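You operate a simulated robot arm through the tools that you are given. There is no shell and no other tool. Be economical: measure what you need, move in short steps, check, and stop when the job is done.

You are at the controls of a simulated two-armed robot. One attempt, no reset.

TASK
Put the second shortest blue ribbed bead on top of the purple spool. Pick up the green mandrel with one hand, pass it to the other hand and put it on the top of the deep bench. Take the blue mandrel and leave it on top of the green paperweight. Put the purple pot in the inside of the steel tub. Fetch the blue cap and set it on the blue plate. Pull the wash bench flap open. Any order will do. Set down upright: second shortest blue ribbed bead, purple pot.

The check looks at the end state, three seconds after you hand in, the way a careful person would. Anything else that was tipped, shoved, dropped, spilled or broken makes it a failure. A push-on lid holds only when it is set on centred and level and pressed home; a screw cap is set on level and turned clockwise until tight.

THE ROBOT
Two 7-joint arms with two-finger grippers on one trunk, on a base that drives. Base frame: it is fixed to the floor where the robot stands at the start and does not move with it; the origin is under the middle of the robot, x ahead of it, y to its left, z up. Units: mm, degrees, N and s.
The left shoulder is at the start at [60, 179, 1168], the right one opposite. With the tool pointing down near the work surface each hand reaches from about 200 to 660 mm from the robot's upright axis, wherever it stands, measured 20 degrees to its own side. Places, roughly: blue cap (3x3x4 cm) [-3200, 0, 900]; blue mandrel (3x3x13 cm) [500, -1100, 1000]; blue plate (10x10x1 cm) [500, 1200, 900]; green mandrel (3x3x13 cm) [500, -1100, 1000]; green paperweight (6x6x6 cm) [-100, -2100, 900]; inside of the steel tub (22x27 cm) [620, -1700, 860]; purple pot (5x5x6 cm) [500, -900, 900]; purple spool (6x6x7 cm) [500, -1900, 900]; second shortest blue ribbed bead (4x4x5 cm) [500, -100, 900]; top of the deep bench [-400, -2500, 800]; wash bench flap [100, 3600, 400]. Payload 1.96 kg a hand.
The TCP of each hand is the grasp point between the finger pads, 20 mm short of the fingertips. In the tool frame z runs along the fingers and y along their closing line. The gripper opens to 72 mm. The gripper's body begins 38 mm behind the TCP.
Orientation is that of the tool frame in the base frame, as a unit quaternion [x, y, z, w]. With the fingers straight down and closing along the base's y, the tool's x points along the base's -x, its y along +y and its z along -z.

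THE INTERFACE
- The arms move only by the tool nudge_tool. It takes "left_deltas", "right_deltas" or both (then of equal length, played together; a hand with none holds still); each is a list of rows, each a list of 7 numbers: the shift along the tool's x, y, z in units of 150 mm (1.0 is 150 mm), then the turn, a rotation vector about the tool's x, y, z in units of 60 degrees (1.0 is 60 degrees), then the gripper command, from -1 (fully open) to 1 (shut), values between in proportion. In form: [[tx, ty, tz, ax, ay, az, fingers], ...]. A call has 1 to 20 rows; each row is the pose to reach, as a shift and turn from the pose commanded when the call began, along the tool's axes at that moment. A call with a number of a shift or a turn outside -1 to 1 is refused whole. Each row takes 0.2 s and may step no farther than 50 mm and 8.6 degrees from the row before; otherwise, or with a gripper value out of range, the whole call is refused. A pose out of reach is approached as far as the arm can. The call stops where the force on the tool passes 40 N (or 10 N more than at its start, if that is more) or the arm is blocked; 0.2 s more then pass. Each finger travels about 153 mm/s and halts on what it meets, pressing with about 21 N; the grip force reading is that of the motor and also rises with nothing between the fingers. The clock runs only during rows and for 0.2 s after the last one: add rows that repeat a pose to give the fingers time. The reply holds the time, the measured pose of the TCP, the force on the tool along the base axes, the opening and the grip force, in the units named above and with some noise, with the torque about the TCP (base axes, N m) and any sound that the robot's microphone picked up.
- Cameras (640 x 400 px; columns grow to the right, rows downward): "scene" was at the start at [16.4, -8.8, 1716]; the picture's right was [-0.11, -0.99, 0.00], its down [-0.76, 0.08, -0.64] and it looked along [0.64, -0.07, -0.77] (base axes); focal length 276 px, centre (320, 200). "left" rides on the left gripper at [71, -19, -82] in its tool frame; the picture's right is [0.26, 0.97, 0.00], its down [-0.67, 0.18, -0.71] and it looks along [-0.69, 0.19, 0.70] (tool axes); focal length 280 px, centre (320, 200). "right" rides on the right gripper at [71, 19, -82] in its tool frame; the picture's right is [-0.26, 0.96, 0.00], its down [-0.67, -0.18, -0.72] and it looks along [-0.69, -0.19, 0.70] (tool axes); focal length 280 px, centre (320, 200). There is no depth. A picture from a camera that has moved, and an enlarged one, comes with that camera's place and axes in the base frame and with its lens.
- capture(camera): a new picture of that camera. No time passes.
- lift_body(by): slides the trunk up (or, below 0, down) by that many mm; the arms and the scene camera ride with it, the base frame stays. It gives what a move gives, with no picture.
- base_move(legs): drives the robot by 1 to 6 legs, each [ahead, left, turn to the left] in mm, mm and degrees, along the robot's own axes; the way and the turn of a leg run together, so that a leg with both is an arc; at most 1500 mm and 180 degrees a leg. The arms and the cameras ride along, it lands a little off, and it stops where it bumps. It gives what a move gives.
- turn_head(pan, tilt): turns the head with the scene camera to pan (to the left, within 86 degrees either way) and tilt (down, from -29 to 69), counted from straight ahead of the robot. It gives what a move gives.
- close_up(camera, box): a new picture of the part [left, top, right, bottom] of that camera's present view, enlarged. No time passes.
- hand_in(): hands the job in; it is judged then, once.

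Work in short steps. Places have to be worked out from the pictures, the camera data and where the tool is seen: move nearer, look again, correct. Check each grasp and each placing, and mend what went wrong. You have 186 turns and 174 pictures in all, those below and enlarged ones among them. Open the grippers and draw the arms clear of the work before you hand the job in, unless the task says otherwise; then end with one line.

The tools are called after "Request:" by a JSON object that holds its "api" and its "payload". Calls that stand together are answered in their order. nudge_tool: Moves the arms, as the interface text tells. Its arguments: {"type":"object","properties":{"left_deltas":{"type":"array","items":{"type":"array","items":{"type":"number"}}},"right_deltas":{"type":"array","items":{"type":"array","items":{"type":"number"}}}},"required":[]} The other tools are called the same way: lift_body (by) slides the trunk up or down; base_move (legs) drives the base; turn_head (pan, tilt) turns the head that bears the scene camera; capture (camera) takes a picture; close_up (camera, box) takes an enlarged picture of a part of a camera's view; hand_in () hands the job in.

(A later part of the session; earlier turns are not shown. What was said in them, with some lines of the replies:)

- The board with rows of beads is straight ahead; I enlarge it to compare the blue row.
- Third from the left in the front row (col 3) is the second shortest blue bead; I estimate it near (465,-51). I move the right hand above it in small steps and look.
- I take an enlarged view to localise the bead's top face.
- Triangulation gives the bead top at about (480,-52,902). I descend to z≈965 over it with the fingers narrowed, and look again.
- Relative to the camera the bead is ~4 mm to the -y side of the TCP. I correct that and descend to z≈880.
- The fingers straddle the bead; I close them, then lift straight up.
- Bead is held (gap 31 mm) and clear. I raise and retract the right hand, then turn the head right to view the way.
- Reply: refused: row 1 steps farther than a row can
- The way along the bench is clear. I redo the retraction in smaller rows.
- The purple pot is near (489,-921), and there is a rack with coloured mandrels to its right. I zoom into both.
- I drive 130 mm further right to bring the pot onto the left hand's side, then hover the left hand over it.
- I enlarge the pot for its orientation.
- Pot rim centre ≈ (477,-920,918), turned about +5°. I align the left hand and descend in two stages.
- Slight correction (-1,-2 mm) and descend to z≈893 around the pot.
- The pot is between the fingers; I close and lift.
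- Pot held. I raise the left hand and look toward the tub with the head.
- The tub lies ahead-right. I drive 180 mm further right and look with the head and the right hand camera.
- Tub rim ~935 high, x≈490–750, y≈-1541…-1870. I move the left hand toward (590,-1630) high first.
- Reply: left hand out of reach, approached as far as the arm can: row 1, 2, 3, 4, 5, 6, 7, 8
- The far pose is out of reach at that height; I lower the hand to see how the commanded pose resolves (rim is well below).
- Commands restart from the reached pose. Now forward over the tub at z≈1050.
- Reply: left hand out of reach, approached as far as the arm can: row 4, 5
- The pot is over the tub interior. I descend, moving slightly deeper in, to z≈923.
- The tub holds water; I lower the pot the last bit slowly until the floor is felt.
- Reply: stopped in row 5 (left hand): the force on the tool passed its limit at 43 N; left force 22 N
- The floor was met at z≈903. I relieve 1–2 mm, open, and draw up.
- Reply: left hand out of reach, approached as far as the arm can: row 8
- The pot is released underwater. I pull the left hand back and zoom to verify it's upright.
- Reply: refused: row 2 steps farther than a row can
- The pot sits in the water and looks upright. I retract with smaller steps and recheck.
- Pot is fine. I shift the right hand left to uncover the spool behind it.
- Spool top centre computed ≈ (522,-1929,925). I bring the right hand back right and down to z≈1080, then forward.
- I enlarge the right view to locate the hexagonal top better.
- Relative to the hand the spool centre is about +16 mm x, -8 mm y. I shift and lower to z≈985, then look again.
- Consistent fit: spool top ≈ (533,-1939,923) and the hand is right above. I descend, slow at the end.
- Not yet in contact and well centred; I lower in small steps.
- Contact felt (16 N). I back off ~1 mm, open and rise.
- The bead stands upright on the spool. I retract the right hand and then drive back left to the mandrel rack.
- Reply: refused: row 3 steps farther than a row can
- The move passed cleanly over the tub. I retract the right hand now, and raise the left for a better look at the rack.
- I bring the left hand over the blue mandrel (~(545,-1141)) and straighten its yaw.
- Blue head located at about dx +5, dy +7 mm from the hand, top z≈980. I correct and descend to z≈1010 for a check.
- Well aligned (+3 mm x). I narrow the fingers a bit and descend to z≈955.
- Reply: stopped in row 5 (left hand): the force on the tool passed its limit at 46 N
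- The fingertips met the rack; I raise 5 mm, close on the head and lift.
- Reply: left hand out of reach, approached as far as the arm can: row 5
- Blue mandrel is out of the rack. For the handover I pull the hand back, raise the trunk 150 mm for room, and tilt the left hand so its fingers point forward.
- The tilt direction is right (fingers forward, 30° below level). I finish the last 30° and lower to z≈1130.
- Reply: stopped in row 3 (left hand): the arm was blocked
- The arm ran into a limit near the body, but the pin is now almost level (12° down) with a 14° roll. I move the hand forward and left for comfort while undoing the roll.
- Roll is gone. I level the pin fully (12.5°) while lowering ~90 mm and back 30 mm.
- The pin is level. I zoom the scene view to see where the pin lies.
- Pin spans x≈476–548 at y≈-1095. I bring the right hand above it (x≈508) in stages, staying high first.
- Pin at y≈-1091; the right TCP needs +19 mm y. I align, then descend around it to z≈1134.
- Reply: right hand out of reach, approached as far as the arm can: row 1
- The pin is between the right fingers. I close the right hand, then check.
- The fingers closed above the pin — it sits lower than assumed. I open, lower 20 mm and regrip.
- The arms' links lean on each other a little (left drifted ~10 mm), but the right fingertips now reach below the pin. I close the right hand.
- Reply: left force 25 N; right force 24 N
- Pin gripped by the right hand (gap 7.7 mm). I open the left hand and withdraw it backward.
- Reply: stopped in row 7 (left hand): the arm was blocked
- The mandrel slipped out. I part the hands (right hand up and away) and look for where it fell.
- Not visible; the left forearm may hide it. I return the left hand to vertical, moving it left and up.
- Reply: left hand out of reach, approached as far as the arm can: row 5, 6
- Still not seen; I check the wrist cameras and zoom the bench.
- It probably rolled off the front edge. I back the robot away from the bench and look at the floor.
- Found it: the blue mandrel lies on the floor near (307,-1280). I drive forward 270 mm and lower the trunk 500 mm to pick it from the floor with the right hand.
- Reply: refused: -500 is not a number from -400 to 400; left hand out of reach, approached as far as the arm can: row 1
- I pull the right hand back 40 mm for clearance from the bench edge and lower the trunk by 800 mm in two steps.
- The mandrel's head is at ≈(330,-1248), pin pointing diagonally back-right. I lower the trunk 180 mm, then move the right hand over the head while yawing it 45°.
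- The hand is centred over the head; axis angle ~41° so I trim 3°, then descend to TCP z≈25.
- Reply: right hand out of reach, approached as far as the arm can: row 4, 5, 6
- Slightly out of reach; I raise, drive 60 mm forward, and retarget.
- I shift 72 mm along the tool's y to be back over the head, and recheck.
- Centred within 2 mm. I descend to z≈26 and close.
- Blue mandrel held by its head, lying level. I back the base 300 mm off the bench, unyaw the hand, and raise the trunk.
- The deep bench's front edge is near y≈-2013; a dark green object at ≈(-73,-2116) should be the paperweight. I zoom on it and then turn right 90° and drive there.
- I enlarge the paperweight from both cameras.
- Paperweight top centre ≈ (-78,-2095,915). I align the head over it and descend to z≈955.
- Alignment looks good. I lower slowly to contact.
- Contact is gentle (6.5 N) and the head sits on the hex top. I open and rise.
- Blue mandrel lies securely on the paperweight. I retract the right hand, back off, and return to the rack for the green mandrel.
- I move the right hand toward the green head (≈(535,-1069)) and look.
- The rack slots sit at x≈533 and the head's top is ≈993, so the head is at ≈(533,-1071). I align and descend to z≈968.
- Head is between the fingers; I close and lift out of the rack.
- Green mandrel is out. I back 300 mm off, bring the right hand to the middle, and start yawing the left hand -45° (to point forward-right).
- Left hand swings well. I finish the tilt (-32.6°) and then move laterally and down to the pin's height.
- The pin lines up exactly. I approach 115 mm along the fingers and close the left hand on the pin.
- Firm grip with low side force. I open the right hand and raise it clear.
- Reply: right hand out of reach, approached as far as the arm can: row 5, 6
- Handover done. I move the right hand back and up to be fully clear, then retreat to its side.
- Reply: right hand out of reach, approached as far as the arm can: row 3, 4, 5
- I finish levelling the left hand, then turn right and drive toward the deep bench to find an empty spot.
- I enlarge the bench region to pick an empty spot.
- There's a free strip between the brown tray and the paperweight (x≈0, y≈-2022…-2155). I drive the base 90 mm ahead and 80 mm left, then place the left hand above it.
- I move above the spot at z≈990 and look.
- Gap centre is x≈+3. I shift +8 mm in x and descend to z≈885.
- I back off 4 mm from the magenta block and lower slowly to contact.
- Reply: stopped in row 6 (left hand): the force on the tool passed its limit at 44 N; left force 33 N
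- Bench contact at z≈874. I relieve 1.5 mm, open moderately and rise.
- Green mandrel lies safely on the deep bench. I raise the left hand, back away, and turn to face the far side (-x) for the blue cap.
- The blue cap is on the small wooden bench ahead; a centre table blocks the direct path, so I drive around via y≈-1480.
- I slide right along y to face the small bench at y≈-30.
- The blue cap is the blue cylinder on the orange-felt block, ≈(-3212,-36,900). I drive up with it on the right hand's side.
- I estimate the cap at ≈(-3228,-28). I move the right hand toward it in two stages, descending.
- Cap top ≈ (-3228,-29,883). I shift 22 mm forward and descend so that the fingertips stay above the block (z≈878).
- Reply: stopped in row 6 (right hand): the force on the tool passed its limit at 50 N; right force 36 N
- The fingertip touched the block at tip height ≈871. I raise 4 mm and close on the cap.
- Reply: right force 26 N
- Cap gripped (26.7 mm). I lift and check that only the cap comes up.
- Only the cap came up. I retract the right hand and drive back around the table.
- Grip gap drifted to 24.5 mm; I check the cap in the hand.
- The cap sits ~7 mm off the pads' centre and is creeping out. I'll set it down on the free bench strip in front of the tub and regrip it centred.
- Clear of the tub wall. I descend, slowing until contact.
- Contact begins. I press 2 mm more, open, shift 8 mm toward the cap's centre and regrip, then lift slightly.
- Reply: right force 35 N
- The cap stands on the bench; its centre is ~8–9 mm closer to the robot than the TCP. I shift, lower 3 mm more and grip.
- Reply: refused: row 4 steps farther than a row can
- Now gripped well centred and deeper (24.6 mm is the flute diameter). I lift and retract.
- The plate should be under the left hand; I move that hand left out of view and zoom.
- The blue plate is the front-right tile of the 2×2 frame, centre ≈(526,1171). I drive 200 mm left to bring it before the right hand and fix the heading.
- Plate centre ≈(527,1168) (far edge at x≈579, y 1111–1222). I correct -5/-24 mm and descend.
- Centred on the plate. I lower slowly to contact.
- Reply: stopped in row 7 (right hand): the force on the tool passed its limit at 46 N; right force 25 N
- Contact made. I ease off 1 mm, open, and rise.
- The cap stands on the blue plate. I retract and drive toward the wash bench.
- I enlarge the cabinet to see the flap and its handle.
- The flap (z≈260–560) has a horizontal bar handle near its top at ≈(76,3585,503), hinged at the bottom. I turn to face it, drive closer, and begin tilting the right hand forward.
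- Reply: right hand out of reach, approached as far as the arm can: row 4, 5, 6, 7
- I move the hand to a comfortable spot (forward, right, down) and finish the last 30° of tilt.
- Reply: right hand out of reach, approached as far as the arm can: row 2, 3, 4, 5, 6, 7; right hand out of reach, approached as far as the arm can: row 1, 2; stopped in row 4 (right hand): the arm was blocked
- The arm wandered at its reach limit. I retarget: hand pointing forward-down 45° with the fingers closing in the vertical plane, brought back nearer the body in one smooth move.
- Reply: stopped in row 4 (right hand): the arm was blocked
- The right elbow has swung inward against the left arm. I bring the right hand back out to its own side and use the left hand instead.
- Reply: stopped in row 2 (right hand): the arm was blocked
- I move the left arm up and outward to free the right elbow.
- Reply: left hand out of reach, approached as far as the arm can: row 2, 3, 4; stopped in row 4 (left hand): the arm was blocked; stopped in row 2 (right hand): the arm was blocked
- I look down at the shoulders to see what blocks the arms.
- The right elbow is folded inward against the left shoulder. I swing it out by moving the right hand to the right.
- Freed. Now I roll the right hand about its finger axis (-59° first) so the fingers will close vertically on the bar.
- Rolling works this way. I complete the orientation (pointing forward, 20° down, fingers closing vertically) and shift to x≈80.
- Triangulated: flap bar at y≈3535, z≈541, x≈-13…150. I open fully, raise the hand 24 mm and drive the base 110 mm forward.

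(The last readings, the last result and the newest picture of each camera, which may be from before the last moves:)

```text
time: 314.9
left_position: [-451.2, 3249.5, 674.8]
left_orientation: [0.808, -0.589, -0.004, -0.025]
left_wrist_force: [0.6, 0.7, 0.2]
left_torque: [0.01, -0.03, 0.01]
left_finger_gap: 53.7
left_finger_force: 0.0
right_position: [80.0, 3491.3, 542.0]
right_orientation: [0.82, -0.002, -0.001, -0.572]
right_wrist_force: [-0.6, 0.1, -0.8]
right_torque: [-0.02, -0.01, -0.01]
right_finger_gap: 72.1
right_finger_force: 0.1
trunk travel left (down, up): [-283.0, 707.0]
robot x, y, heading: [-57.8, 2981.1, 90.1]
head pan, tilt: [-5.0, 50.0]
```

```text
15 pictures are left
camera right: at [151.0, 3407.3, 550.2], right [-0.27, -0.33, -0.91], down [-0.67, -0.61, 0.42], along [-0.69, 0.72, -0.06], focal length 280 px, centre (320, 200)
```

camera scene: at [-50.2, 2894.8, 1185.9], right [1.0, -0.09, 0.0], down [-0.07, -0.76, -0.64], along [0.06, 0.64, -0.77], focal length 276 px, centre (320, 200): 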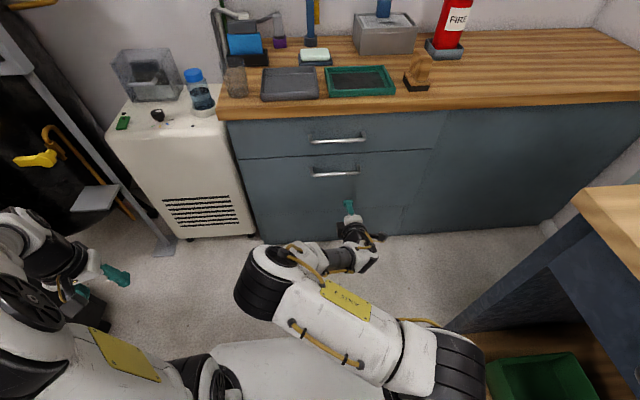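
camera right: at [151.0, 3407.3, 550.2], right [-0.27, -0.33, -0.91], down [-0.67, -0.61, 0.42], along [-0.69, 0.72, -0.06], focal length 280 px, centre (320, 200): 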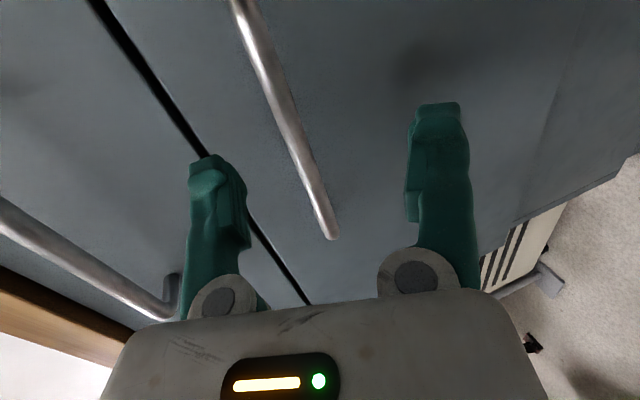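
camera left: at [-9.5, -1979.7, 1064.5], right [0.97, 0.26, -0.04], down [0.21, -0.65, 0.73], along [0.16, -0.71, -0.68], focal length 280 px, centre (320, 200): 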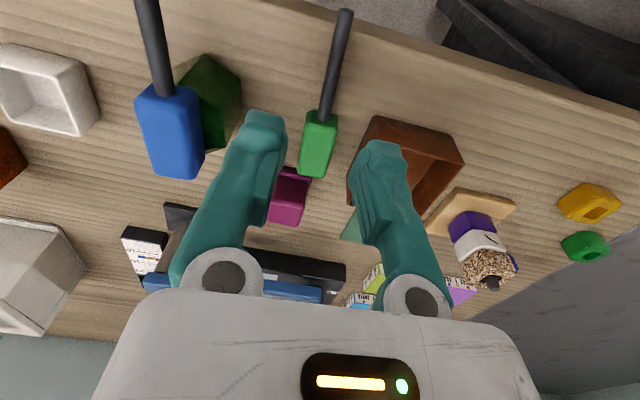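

Bar confirmed at y≈3536, z≈541, between the fingers' lines. I advance 40 mm and close.

Request:
{"api": "nudge_tool", "payload": {"right_deltas": [[0, -0.03, 0.085, 0, 0, 0, -1], [0, -0.06, 0.17, 0, 0, 0, -1], [0, -0.093, 0.257, 0, 0, 0, -1], [0, -0.093, 0.257, 0, 0, 0, -1]]}}

Request:
{"api": "nudge_tool", "payload": {"right_deltas": [[0, 0, 0, 0, 0, 0, 0], [0, 0, 0, 0, 0, 0, 0.6], [0, 0, 0, 0, 0, 0, 1], [0, 0, 0, 0, 0, 0, 1]]}}

Request:
{"api": "capture", "payload": {"camera": "right"}}

```text
time: 315.9
left_position: [-451.4, 3249.4, 674.4]
left_orientation: [0.808, -0.589, -0.004, -0.026]
left_wrist_force: [-0.2, 0.4, 0.7]
left_torque: [0.0, -0.03, 0.03]
left_finger_gap: 54.1
left_finger_force: 0.0
right_position: [79.6, 3533.9, 543.4]
right_orientation: [0.819, -0.002, -0.001, -0.573]
right_wrist_force: [0.1, 0.5, 0.2]
right_torque: [0.02, 0.02, -0.05]
right_finger_gap: 72.0
right_finger_force: 0.1
trunk travel left (down, up): [-283.0, 707.0]
robot x, y, heading: [-59.6, 2983.4, 89.9]
head pan, tilt: [-5.0, 50.0]
```

```text
time: 316.9
left_position: [-450.1, 3250.1, 675.0]
left_orientation: [0.808, -0.589, -0.004, -0.026]
left_wrist_force: [0.3, -0.4, 0.6]
left_torque: [-0.02, -0.03, 0.02]
left_finger_gap: 54.1
left_finger_force: 0.1
right_position: [79.3, 3532.8, 543.6]
right_orientation: [0.819, -0.001, 0.0, -0.573]
right_wrist_force: [0.3, 1.9, 3.2]
right_torque: [0.04, -0.37, 0.19]
right_finger_gap: 10.5
right_finger_force: 38.2
trunk travel left (down, up): [-283.0, 707.0]
robot x, y, heading: [-59.1, 2982.9, 89.9]
head pan, tilt: [-5.0, 50.0]
```

```text
14 pictures are left
camera right: at [150.4, 3448.9, 551.9], right [-0.27, -0.33, -0.91], down [-0.67, -0.61, 0.42], along [-0.69, 0.72, -0.06], focal length 280 px, centre (320, 200)
```

right: 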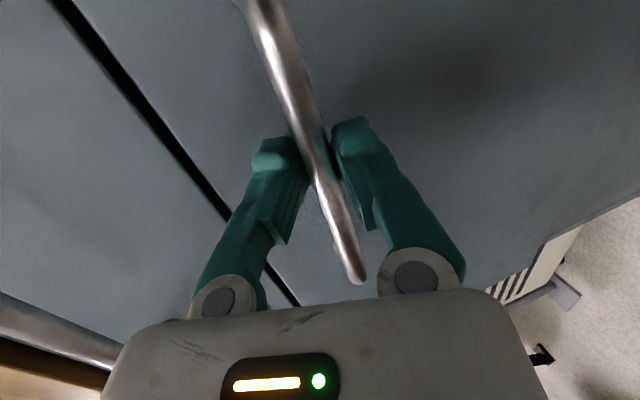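

The bar is gripped (10.5 mm). I pull gently ~38 mm out along the expected arc to test.

Request:
{"api": "nudge_tool", "payload": {"right_deltas": [[0, 0.025, -0.05, 0, 0, 0, 1], [0, 0.06, -0.11, 0, 0, 0, 1], [0, 0.1, -0.165, 0, 0, 0, 1], [0, 0.137, -0.22, 0, 0, 0, 1]]}}

Request:
{"api": "capture", "payload": {"camera": "scene"}}

```text
time: 317.9
left_position: [-451.1, 3249.8, 673.8]
left_orientation: [0.807, -0.589, -0.004, -0.025]
left_wrist_force: [-0.2, -0.3, -0.2]
left_torque: [0.01, 0.0, -0.02]
left_finger_gap: 54.0
left_finger_force: 0.0
right_position: [79.8, 3493.9, 534.3]
right_orientation: [0.82, -0.002, -0.001, -0.573]
right_wrist_force: [-3.3, 2.0, -1.2]
right_torque: [0.04, -0.45, -0.15]
right_finger_gap: 10.2
right_finger_force: 37.4
trunk travel left (down, up): [-283.0, 707.0]
robot x, y, heading: [-59.8, 2985.0, 90.1]
head pan, tilt: [-5.0, 50.0]
```

```text
13 pictures are left
camera scene: at [-50.5, 2998.0, 1185.8], right [1.0, -0.09, 0.0], down [-0.07, -0.76, -0.64], along [0.06, 0.64, -0.77], focal length 276 px, centre (320, 200)
```

scene: 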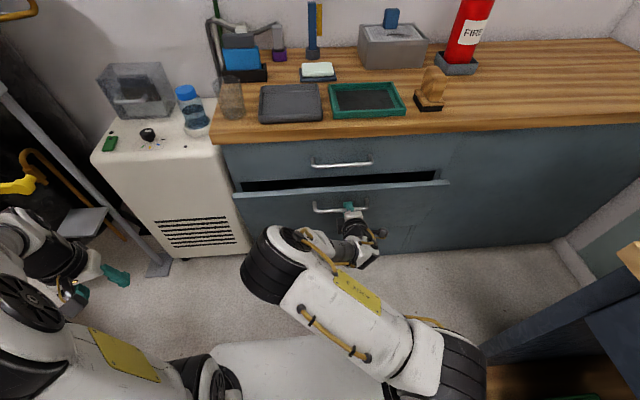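

The flap opens on a bottom hinge with little force. I continue along the arc to ~50°, pitching the hand up along the way.

Request:
{"api": "nudge_tool", "payload": {"right_deltas": [[0, 0.088, -0.084, 0.066, 0, 0, 1], [0, 0.182, -0.168, 0.133, 0, 0, 1], [0, 0.282, -0.246, 0.2, 0, 0, 1], [0, 0.386, -0.32, 0.266, 0, 0, 1], [0, 0.498, -0.383, 0.333, 0, 0, 1], [0, 0.615, -0.442, 0.4, 0, 0, 1], [0, 0.738, -0.484, 0.466, 0, 0, 1], [0, 0.865, -0.52, 0.533, 0, 0, 1]]}}

Request:
{"api": "capture", "payload": {"camera": "scene"}}

```text
time: 319.7
left_position: [-451.2, 3252.5, 672.9]
left_orientation: [0.808, -0.589, -0.005, -0.024]
left_wrist_force: [-0.2, 0.4, 0.2]
left_torque: [0.01, 0.0, 0.01]
left_finger_gap: 53.8
left_finger_force: 0.1
right_position: [78.5, 3378.6, 437.4]
right_orientation: [-0.631, 0.002, -0.001, 0.776]
right_wrist_force: [2.4, 31.7, -24.3]
right_torque: [-0.02, -0.4, 0.72]
right_finger_gap: 6.0
right_finger_force: 33.7
trunk travel left (down, up): [-283.0, 707.0]
robot x, y, heading: [-57.4, 2982.2, 90.1]
head pan, tilt: [-5.0, 50.0]
```

```text
12 pictures are left
camera scene: at [-49.5, 3001.8, 1185.8], right [1.0, -0.09, 0.0], down [-0.07, -0.77, -0.64], along [0.06, 0.64, -0.77], focal length 276 px, centre (320, 200)
```

scene: 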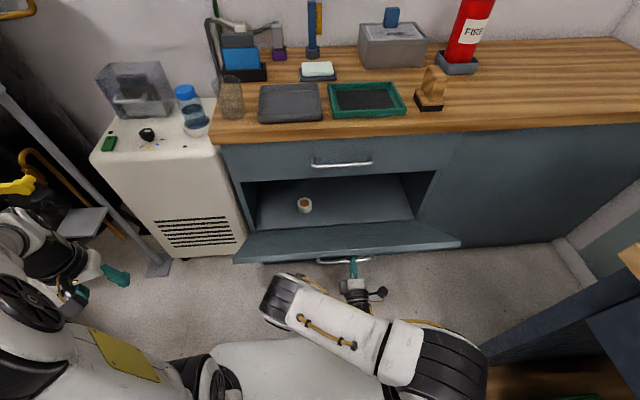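

The flap is about 55° open with the force telling me to go more downward. I follow on down ~60 mm.

Request:
{"api": "nudge_tool", "payload": {"right_deltas": [[0, 0.1, -0.02, 0.06, 0, 0, 1], [0, 0.2, -0.06, 0.12, 0, 0, 1], [0, 0.3, -0.1, 0.18, 0, 0, 1], [0, 0.4, -0.14, 0.24, 0, 0, 1]]}}

Request:
{"api": "capture", "payload": {"camera": "scene"}}

```text
time: 320.4
left_position: [-450.5, 3249.4, 675.0]
left_orientation: [0.807, -0.59, -0.004, -0.027]
left_wrist_force: [0.2, 1.1, -0.1]
left_torque: [-0.01, 0.02, 0.01]
left_finger_gap: 53.9
left_finger_force: 0.0
right_position: [55.2, 3389.4, 427.8]
right_orientation: [-0.544, 0.04, 0.018, 0.838]
right_wrist_force: [0.1, -15.2, 0.9]
right_torque: [-0.41, -0.13, 0.79]
right_finger_gap: 0.0
right_finger_force: 29.4
trunk travel left (down, up): [-283.0, 707.0]
robot x, y, heading: [-56.9, 2982.7, 90.2]
head pan, tilt: [-5.0, 50.0]
stopped in row 3 (right hand): the force on the tool passed its limit at 79 N (the readings are from after the stop); the commanded pose is now the measured one
```

```text
11 pictures are left
camera scene: at [-50.4, 2996.3, 1186.0], right [1.0, -0.09, 0.0], down [-0.07, -0.76, -0.64], along [0.06, 0.64, -0.77], focal length 276 px, centre (320, 200)
```

scene: 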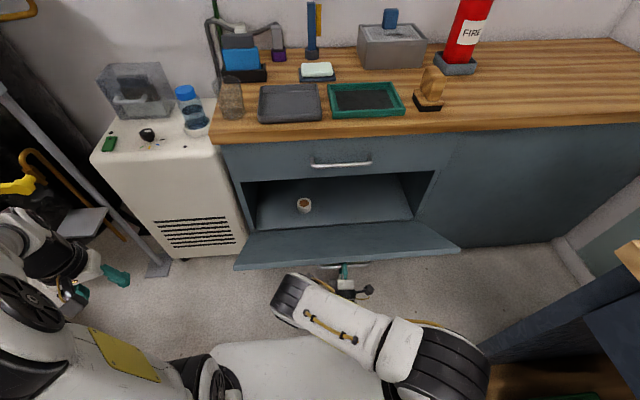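

The bar slipped out with the flap at ~60° and it stays there. I back off, then press it down from above with closed fingers: first withdraw, pitch the hand down, and raise.

Request:
{"api": "base_move", "payload": {"legs": [[-200, 0, 0]]}}

Request:
{"api": "nudge_tool", "payload": {"right_deltas": [[0, 0, 0, -0.13, 0, 0, 1], [0, 0, 0, -0.26, 0, 0, 1], [0, 0, 0, -0.39, 0, 0, 1], [0, 0, 0, -0.52, 0, 0, 1], [0, 0, 0, -0.65, 0, 0, 1], [0, 0, 0, -0.75, 0, 0, 1]]}}

Request:
{"api": "lift_body", "payload": {"by": 180}}

Request:
{"api": "capture", "payload": {"camera": "scene"}}

```text
time: 321.3
left_position: [-449.9, 3237.6, 675.0]
left_orientation: [0.807, -0.59, -0.003, -0.024]
left_wrist_force: [0.7, -0.4, 0.0]
left_torque: [0.0, -0.01, 0.02]
left_finger_gap: 53.9
left_finger_force: 0.0
right_position: [54.0, 3380.6, 422.0]
right_orientation: [-0.551, 0.043, 0.02, 0.833]
right_wrist_force: [1.3, 14.9, -15.2]
right_torque: [0.32, 0.0, -0.27]
right_finger_gap: 0.0
right_finger_force: 29.8
trunk travel left (down, up): [-283.0, 707.0]
robot x, y, heading: [-57.9, 2967.1, 89.7]
head pan, tilt: [-5.0, 50.0]
stopped in leg 1: the force on the tool passed its limit at 108 N (the readings are from after the stop); the commanded pose is now the measured one
```

```text
time: 321.6
left_position: [-449.0, 3235.8, 673.4]
left_orientation: [0.807, -0.59, -0.003, -0.025]
left_wrist_force: [-1.0, -0.8, 0.5]
left_torque: [0.01, -0.03, 0.0]
left_finger_gap: 54.1
left_finger_force: 0.0
right_position: [53.9, 3381.5, 423.8]
right_orientation: [-0.587, 0.043, 0.021, 0.808]
right_wrist_force: [0.7, 12.2, -13.4]
right_torque: [0.28, -0.03, -0.29]
right_finger_gap: 0.1
right_finger_force: 29.5
trunk travel left (down, up): [-283.0, 707.0]
robot x, y, heading: [-55.6, 2966.1, 89.8]
head pan, tilt: [-5.0, 50.0]
stopped in row 1 (right hand): the force on the tool passed its limit at 42 N (the readings are from after the stop); the commanded pose is now the measured one
```

```text
time: 322.0
left_position: [-451.1, 3237.1, 677.8]
left_orientation: [0.807, -0.59, -0.003, -0.025]
left_wrist_force: [-0.3, 0.3, 0.4]
left_torque: [0.01, 0.0, 0.01]
left_finger_gap: 54.1
left_finger_force: 0.0
right_position: [54.7, 3382.3, 426.8]
right_orientation: [-0.589, 0.043, 0.021, 0.807]
right_wrist_force: [1.3, 16.4, -13.9]
right_torque: [0.32, -0.1, -0.25]
right_finger_gap: 0.2
right_finger_force: 30.1
trunk travel left (down, up): [-286.0, 704.0]
robot x, y, heading: [-57.7, 2964.5, 89.7]
head pan, tilt: [-5.0, 50.0]
stopped: the force on the tool passed its limit at 48 N (the readings are from after the stop); the commanded pose is now the measured one
```

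```text
10 pictures are left
camera scene: at [-49.5, 2985.2, 1189.4], right [1.0, -0.09, 0.0], down [-0.07, -0.76, -0.64], along [0.06, 0.64, -0.77], focal length 276 px, centre (320, 200)
```

scene: 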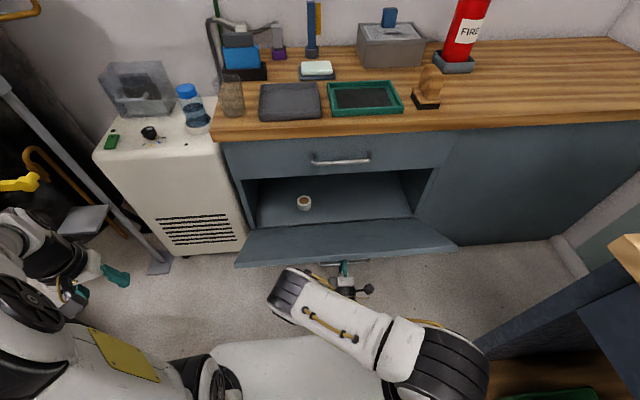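

The hand is still hooked on the bar; I look with the right camera.

Request:
{"api": "capture", "payload": {"camera": "right"}}

```text
9 pictures are left
camera right: at [119.5, 3309.7, 375.4], right [-0.34, 0.3, -0.89], down [-0.69, -0.73, 0.02], along [-0.64, 0.62, 0.45], focal length 280 px, centre (320, 200)
```

right: 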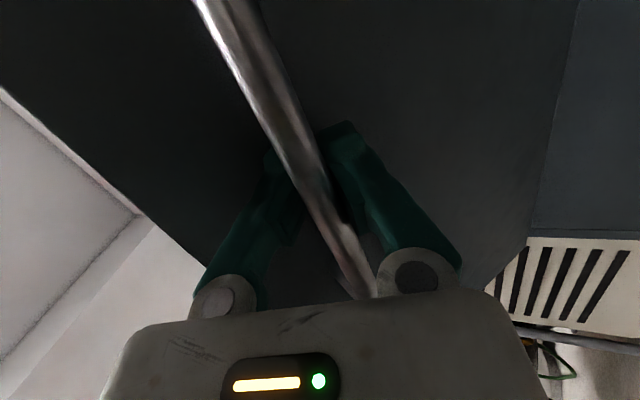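

The bar is still trapped between the fingers, so pulling on works; the force points down/forward. I lower the trunk 50 mm to bring the flap further down.

Request:
{"api": "lift_body", "payload": {"by": -50}}

```text
time: 322.7
left_position: [-449.7, 3233.7, 641.0]
left_orientation: [0.807, -0.591, -0.004, -0.026]
left_wrist_force: [0.4, -1.0, 0.0]
left_torque: [0.01, -0.04, 0.0]
left_finger_gap: 54.1
left_finger_force: 0.0
right_position: [53.7, 3379.8, 391.6]
right_orientation: [-0.588, 0.041, 0.02, 0.807]
right_wrist_force: [-2.4, -10.7, -5.1]
right_torque: [-0.11, -0.18, 0.07]
right_finger_gap: 0.1
right_finger_force: 29.8
trunk travel left (down, up): [-251.0, 739.0]
robot x, y, heading: [-59.8, 2963.5, 90.1]
head pan, tilt: [-5.0, 50.0]
stopped: the force on the tool passed its limit at 50 N (the readings are from after the stop); the commanded pose is now the measured one
```

It moved down 35 mm. Force now asks for backward motion; I ease 25 mm back and down with the hand.

Request:
{"api": "nudge_tool", "payload": {"right_deltas": [[0, 0.02, -0.05, 0.03, 0, 0, 1], [0, 0.05, -0.1, 0.06, 0, 0, 1], [0, 0.1, -0.15, 0.1, 0, 0, 1], [0, 0.16, -0.18, 0.14, 0, 0, 1]]}}

Request:
{"api": "capture", "payload": {"camera": "scene"}}

```text
time: 323.5
left_position: [-449.7, 3235.0, 643.2]
left_orientation: [0.807, -0.59, -0.003, -0.026]
left_wrist_force: [-0.5, 0.4, 0.1]
left_torque: [-0.01, 0.01, 0.02]
left_finger_gap: 53.6
left_finger_force: 0.1
right_position: [41.4, 3373.5, 386.5]
right_orientation: [-0.534, 0.066, 0.023, 0.843]
right_wrist_force: [-0.7, -12.4, -8.9]
right_torque: [-0.67, -0.32, 0.11]
right_finger_gap: 0.0
right_finger_force: 29.6
trunk travel left (down, up): [-251.0, 739.0]
robot x, y, heading: [-56.2, 2966.7, 89.9]
head pan, tilt: [-5.0, 50.0]
stopped in row 4 (right hand): the force on the tool passed its limit at 64 N (the readings are from after the stop); the commanded pose is now the measured one
```

```text
8 pictures are left
camera scene: at [-49.9, 2982.2, 1154.0], right [1.0, -0.09, 0.0], down [-0.07, -0.76, -0.64], along [0.06, 0.64, -0.77], focal length 276 px, centre (320, 200)
```

scene: 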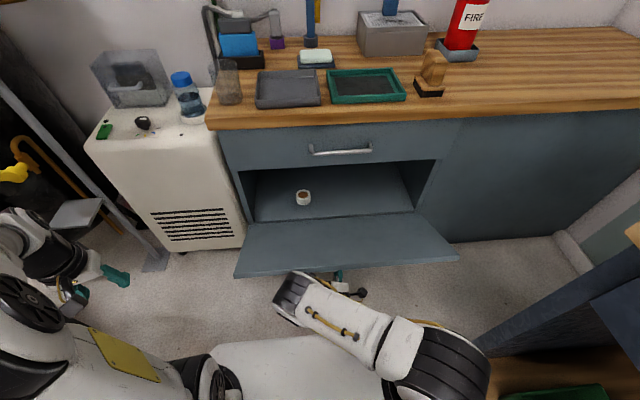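

The flap is ~60° open. I open the fingers and withdraw the hand backward off the bar.

Request:
{"api": "nudge_tool", "payload": {"right_deltas": [[0, 0, 0, 0, 0, 0, 0.3], [0, 0, 0, 0, 0, 0, -0.3], [0, 0.02, -0.1, 0, 0, 0, -0.3], [0, 0.05, -0.25, 0, 0, 0, -0.3], [0, 0.1, -0.4, 0, 0, 0, -0.3]]}}

Request:
{"api": "base_move", "payload": {"legs": [[-150, 0, 0]]}}

```text
time: 324.9
left_position: [-450.5, 3235.7, 643.8]
left_orientation: [0.807, -0.59, -0.004, -0.025]
left_wrist_force: [0.1, -0.3, -0.3]
left_torque: [-0.01, 0.02, 0.02]
left_finger_gap: 54.1
left_finger_force: 0.1
right_position: [32.6, 3363.8, 386.3]
right_orientation: [-0.49, 0.14, 0.009, 0.86]
right_wrist_force: [1.0, -2.1, -4.0]
right_torque: [0.14, 0.04, 0.06]
right_finger_gap: 44.8
right_finger_force: 0.1
trunk travel left (down, up): [-251.0, 739.0]
robot x, y, heading: [-58.2, 2966.2, 89.8]
head pan, tilt: [-5.0, 50.0]
stopped in row 5 (right hand): the arm was blocked; the commanded pose is now the measured one
```

```text
time: 326.2
left_position: [-447.9, 3091.0, 643.6]
left_orientation: [0.806, -0.592, -0.005, -0.025]
left_wrist_force: [-0.2, 0.0, -0.2]
left_torque: [-0.02, -0.02, 0.03]
left_finger_gap: 53.9
left_finger_force: 0.1
right_position: [32.5, 3217.0, 386.1]
right_orientation: [-0.49, 0.14, 0.008, 0.861]
right_wrist_force: [0.7, -0.3, -0.3]
right_torque: [-0.01, 0.03, 0.04]
right_finger_gap: 46.6
right_finger_force: 0.0
trunk travel left (down, up): [-251.0, 739.0]
robot x, y, heading: [-58.0, 2818.2, 89.9]
head pan, tilt: [-5.0, 50.0]
```

Free of the bar. I raise the trunk and pitch the right hand down to press on the flap from above.

Request:
{"api": "lift_body", "payload": {"by": 280}}

Request:
{"api": "nudge_tool", "payload": {"right_deltas": [[0, 0, 0.05, -0.14, 0, 0, 1], [0, 0, 0.1, -0.28, 0, 0, 1], [0, 0, 0.15, -0.42, 0, 0, 1], [0, 0, 0.2, -0.56, 0, 0, 1], [0, 0, 0.25, -0.7, 0, 0, 1], [0, 0, 0.3, -0.84, 0, 0, 1], [0, 0, 0.35, -0.98, 0, 0, 1]]}}

Request:
{"api": "capture", "payload": {"camera": "scene"}}

```text
time: 329.1
left_position: [-449.9, 3089.7, 922.1]
left_orientation: [0.806, -0.592, -0.004, -0.025]
left_wrist_force: [-0.8, 0.4, 0.6]
left_torque: [-0.01, -0.02, 0.01]
left_finger_gap: 54.1
left_finger_force: 0.1
right_position: [32.4, 3216.6, 665.7]
right_orientation: [-0.489, 0.142, 0.007, 0.861]
right_wrist_force: [0.2, -0.3, 0.6]
right_torque: [0.0, -0.03, 0.01]
right_finger_gap: 46.8
right_finger_force: 0.0
trunk travel left (down, up): [-531.0, 459.0]
robot x, y, heading: [-57.6, 2820.0, 89.6]
head pan, tilt: [-5.0, 50.0]
```

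```text
time: 330.7
left_position: [-448.5, 3089.1, 923.1]
left_orientation: [0.805, -0.592, -0.004, -0.025]
left_wrist_force: [-0.1, 0.6, -0.7]
left_torque: [-0.01, 0.01, -0.03]
left_finger_gap: 54.1
left_finger_force: 0.0
right_position: [45.9, 3260.5, 691.6]
right_orientation: [0.85, -0.118, -0.076, -0.508]
right_wrist_force: [-0.1, 0.0, 1.0]
right_torque: [-0.01, 0.0, 0.0]
right_finger_gap: 0.0
right_finger_force: 21.0
trunk travel left (down, up): [-531.0, 459.0]
robot x, y, heading: [-56.7, 2819.2, 89.7]
head pan, tilt: [-5.0, 50.0]
```

```text
7 pictures are left
camera scene: at [-50.0, 2835.0, 1434.1], right [1.0, -0.09, 0.0], down [-0.07, -0.76, -0.64], along [0.06, 0.64, -0.77], focal length 276 px, centre (320, 200)
```

scene: 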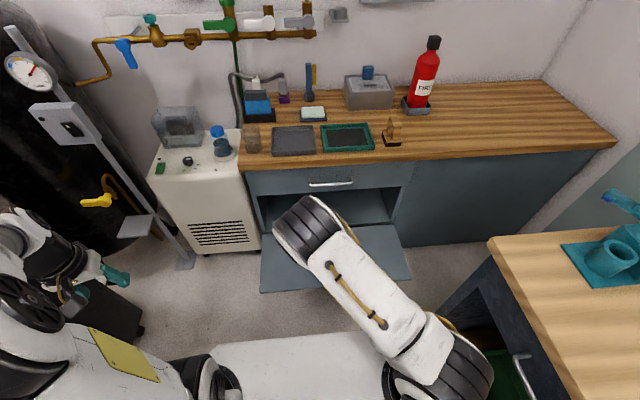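

The flap dropped fully open after release. I back away with the arms clear and verify.

Request:
{"api": "base_move", "payload": {"legs": [[-250, 0, 0]]}}

Request:
{"api": "nudge_tool", "payload": {"right_deltas": [[0, 0, -0.1, 0, 0, 0, -0.3], [0, 0, -0.2, 0, 0, 0, -0.3], [0, 0, -0.2, 0, 0, 0, -0.3]]}}

Request:
{"api": "close_up", "payload": {"camera": "scene", "box": [200, 50, 480, 225]}}

```text
time: 332.5
left_position: [-451.3, 2841.3, 923.4]
left_orientation: [0.806, -0.592, -0.005, -0.026]
left_wrist_force: [1.1, 0.5, -0.2]
left_torque: [0.04, -0.05, -0.04]
left_finger_gap: 54.3
left_finger_force: 0.1
right_position: [44.2, 3012.4, 690.8]
right_orientation: [0.849, -0.118, -0.075, -0.509]
right_wrist_force: [0.3, -0.4, -0.2]
right_torque: [0.01, 0.01, 0.02]
right_finger_gap: 0.2
right_finger_force: 21.1
trunk travel left (down, up): [-531.0, 459.0]
robot x, y, heading: [-59.2, 2573.0, 89.5]
head pan, tilt: [-5.0, 50.0]
```

```text
time: 333.3
left_position: [-452.2, 2842.6, 922.0]
left_orientation: [0.806, -0.592, -0.003, -0.026]
left_wrist_force: [-0.9, -0.6, -1.3]
left_torque: [0.01, -0.02, 0.01]
left_finger_gap: 54.0
left_finger_force: 0.1
right_position: [42.0, 2986.1, 704.7]
right_orientation: [0.849, -0.119, -0.076, -0.509]
right_wrist_force: [-0.2, -0.1, 0.0]
right_torque: [0.03, -0.01, -0.01]
right_finger_gap: 46.7
right_finger_force: 0.1
trunk travel left (down, up): [-531.0, 459.0]
robot x, y, heading: [-59.7, 2572.3, 89.5]
head pan, tilt: [-5.0, 50.0]
```

```text
2.29 times, centred on (340, 138) of scene
camera zoom: at [-52.1, 2587.1, 1434.1], right [1.0, -0.09, 0.0], down [-0.07, -0.76, -0.64], along [0.06, 0.64, -0.77], focal length 632 px, centre (274, 343)
```

zoom: 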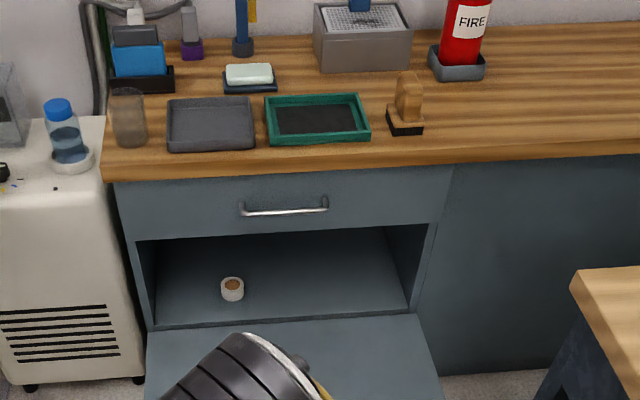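

The flap lies fully open, both grippers are open, and the arms are clear of the work. I hand in.

Request:
{"api": "hand_in", "payload": {}}

```text
The job is handed in.
```

I finished all six tasks and handed the job in. On the way, the blue mandrel slipped to the floor once and I picked it back up; it now lies on top of the green paperweight.
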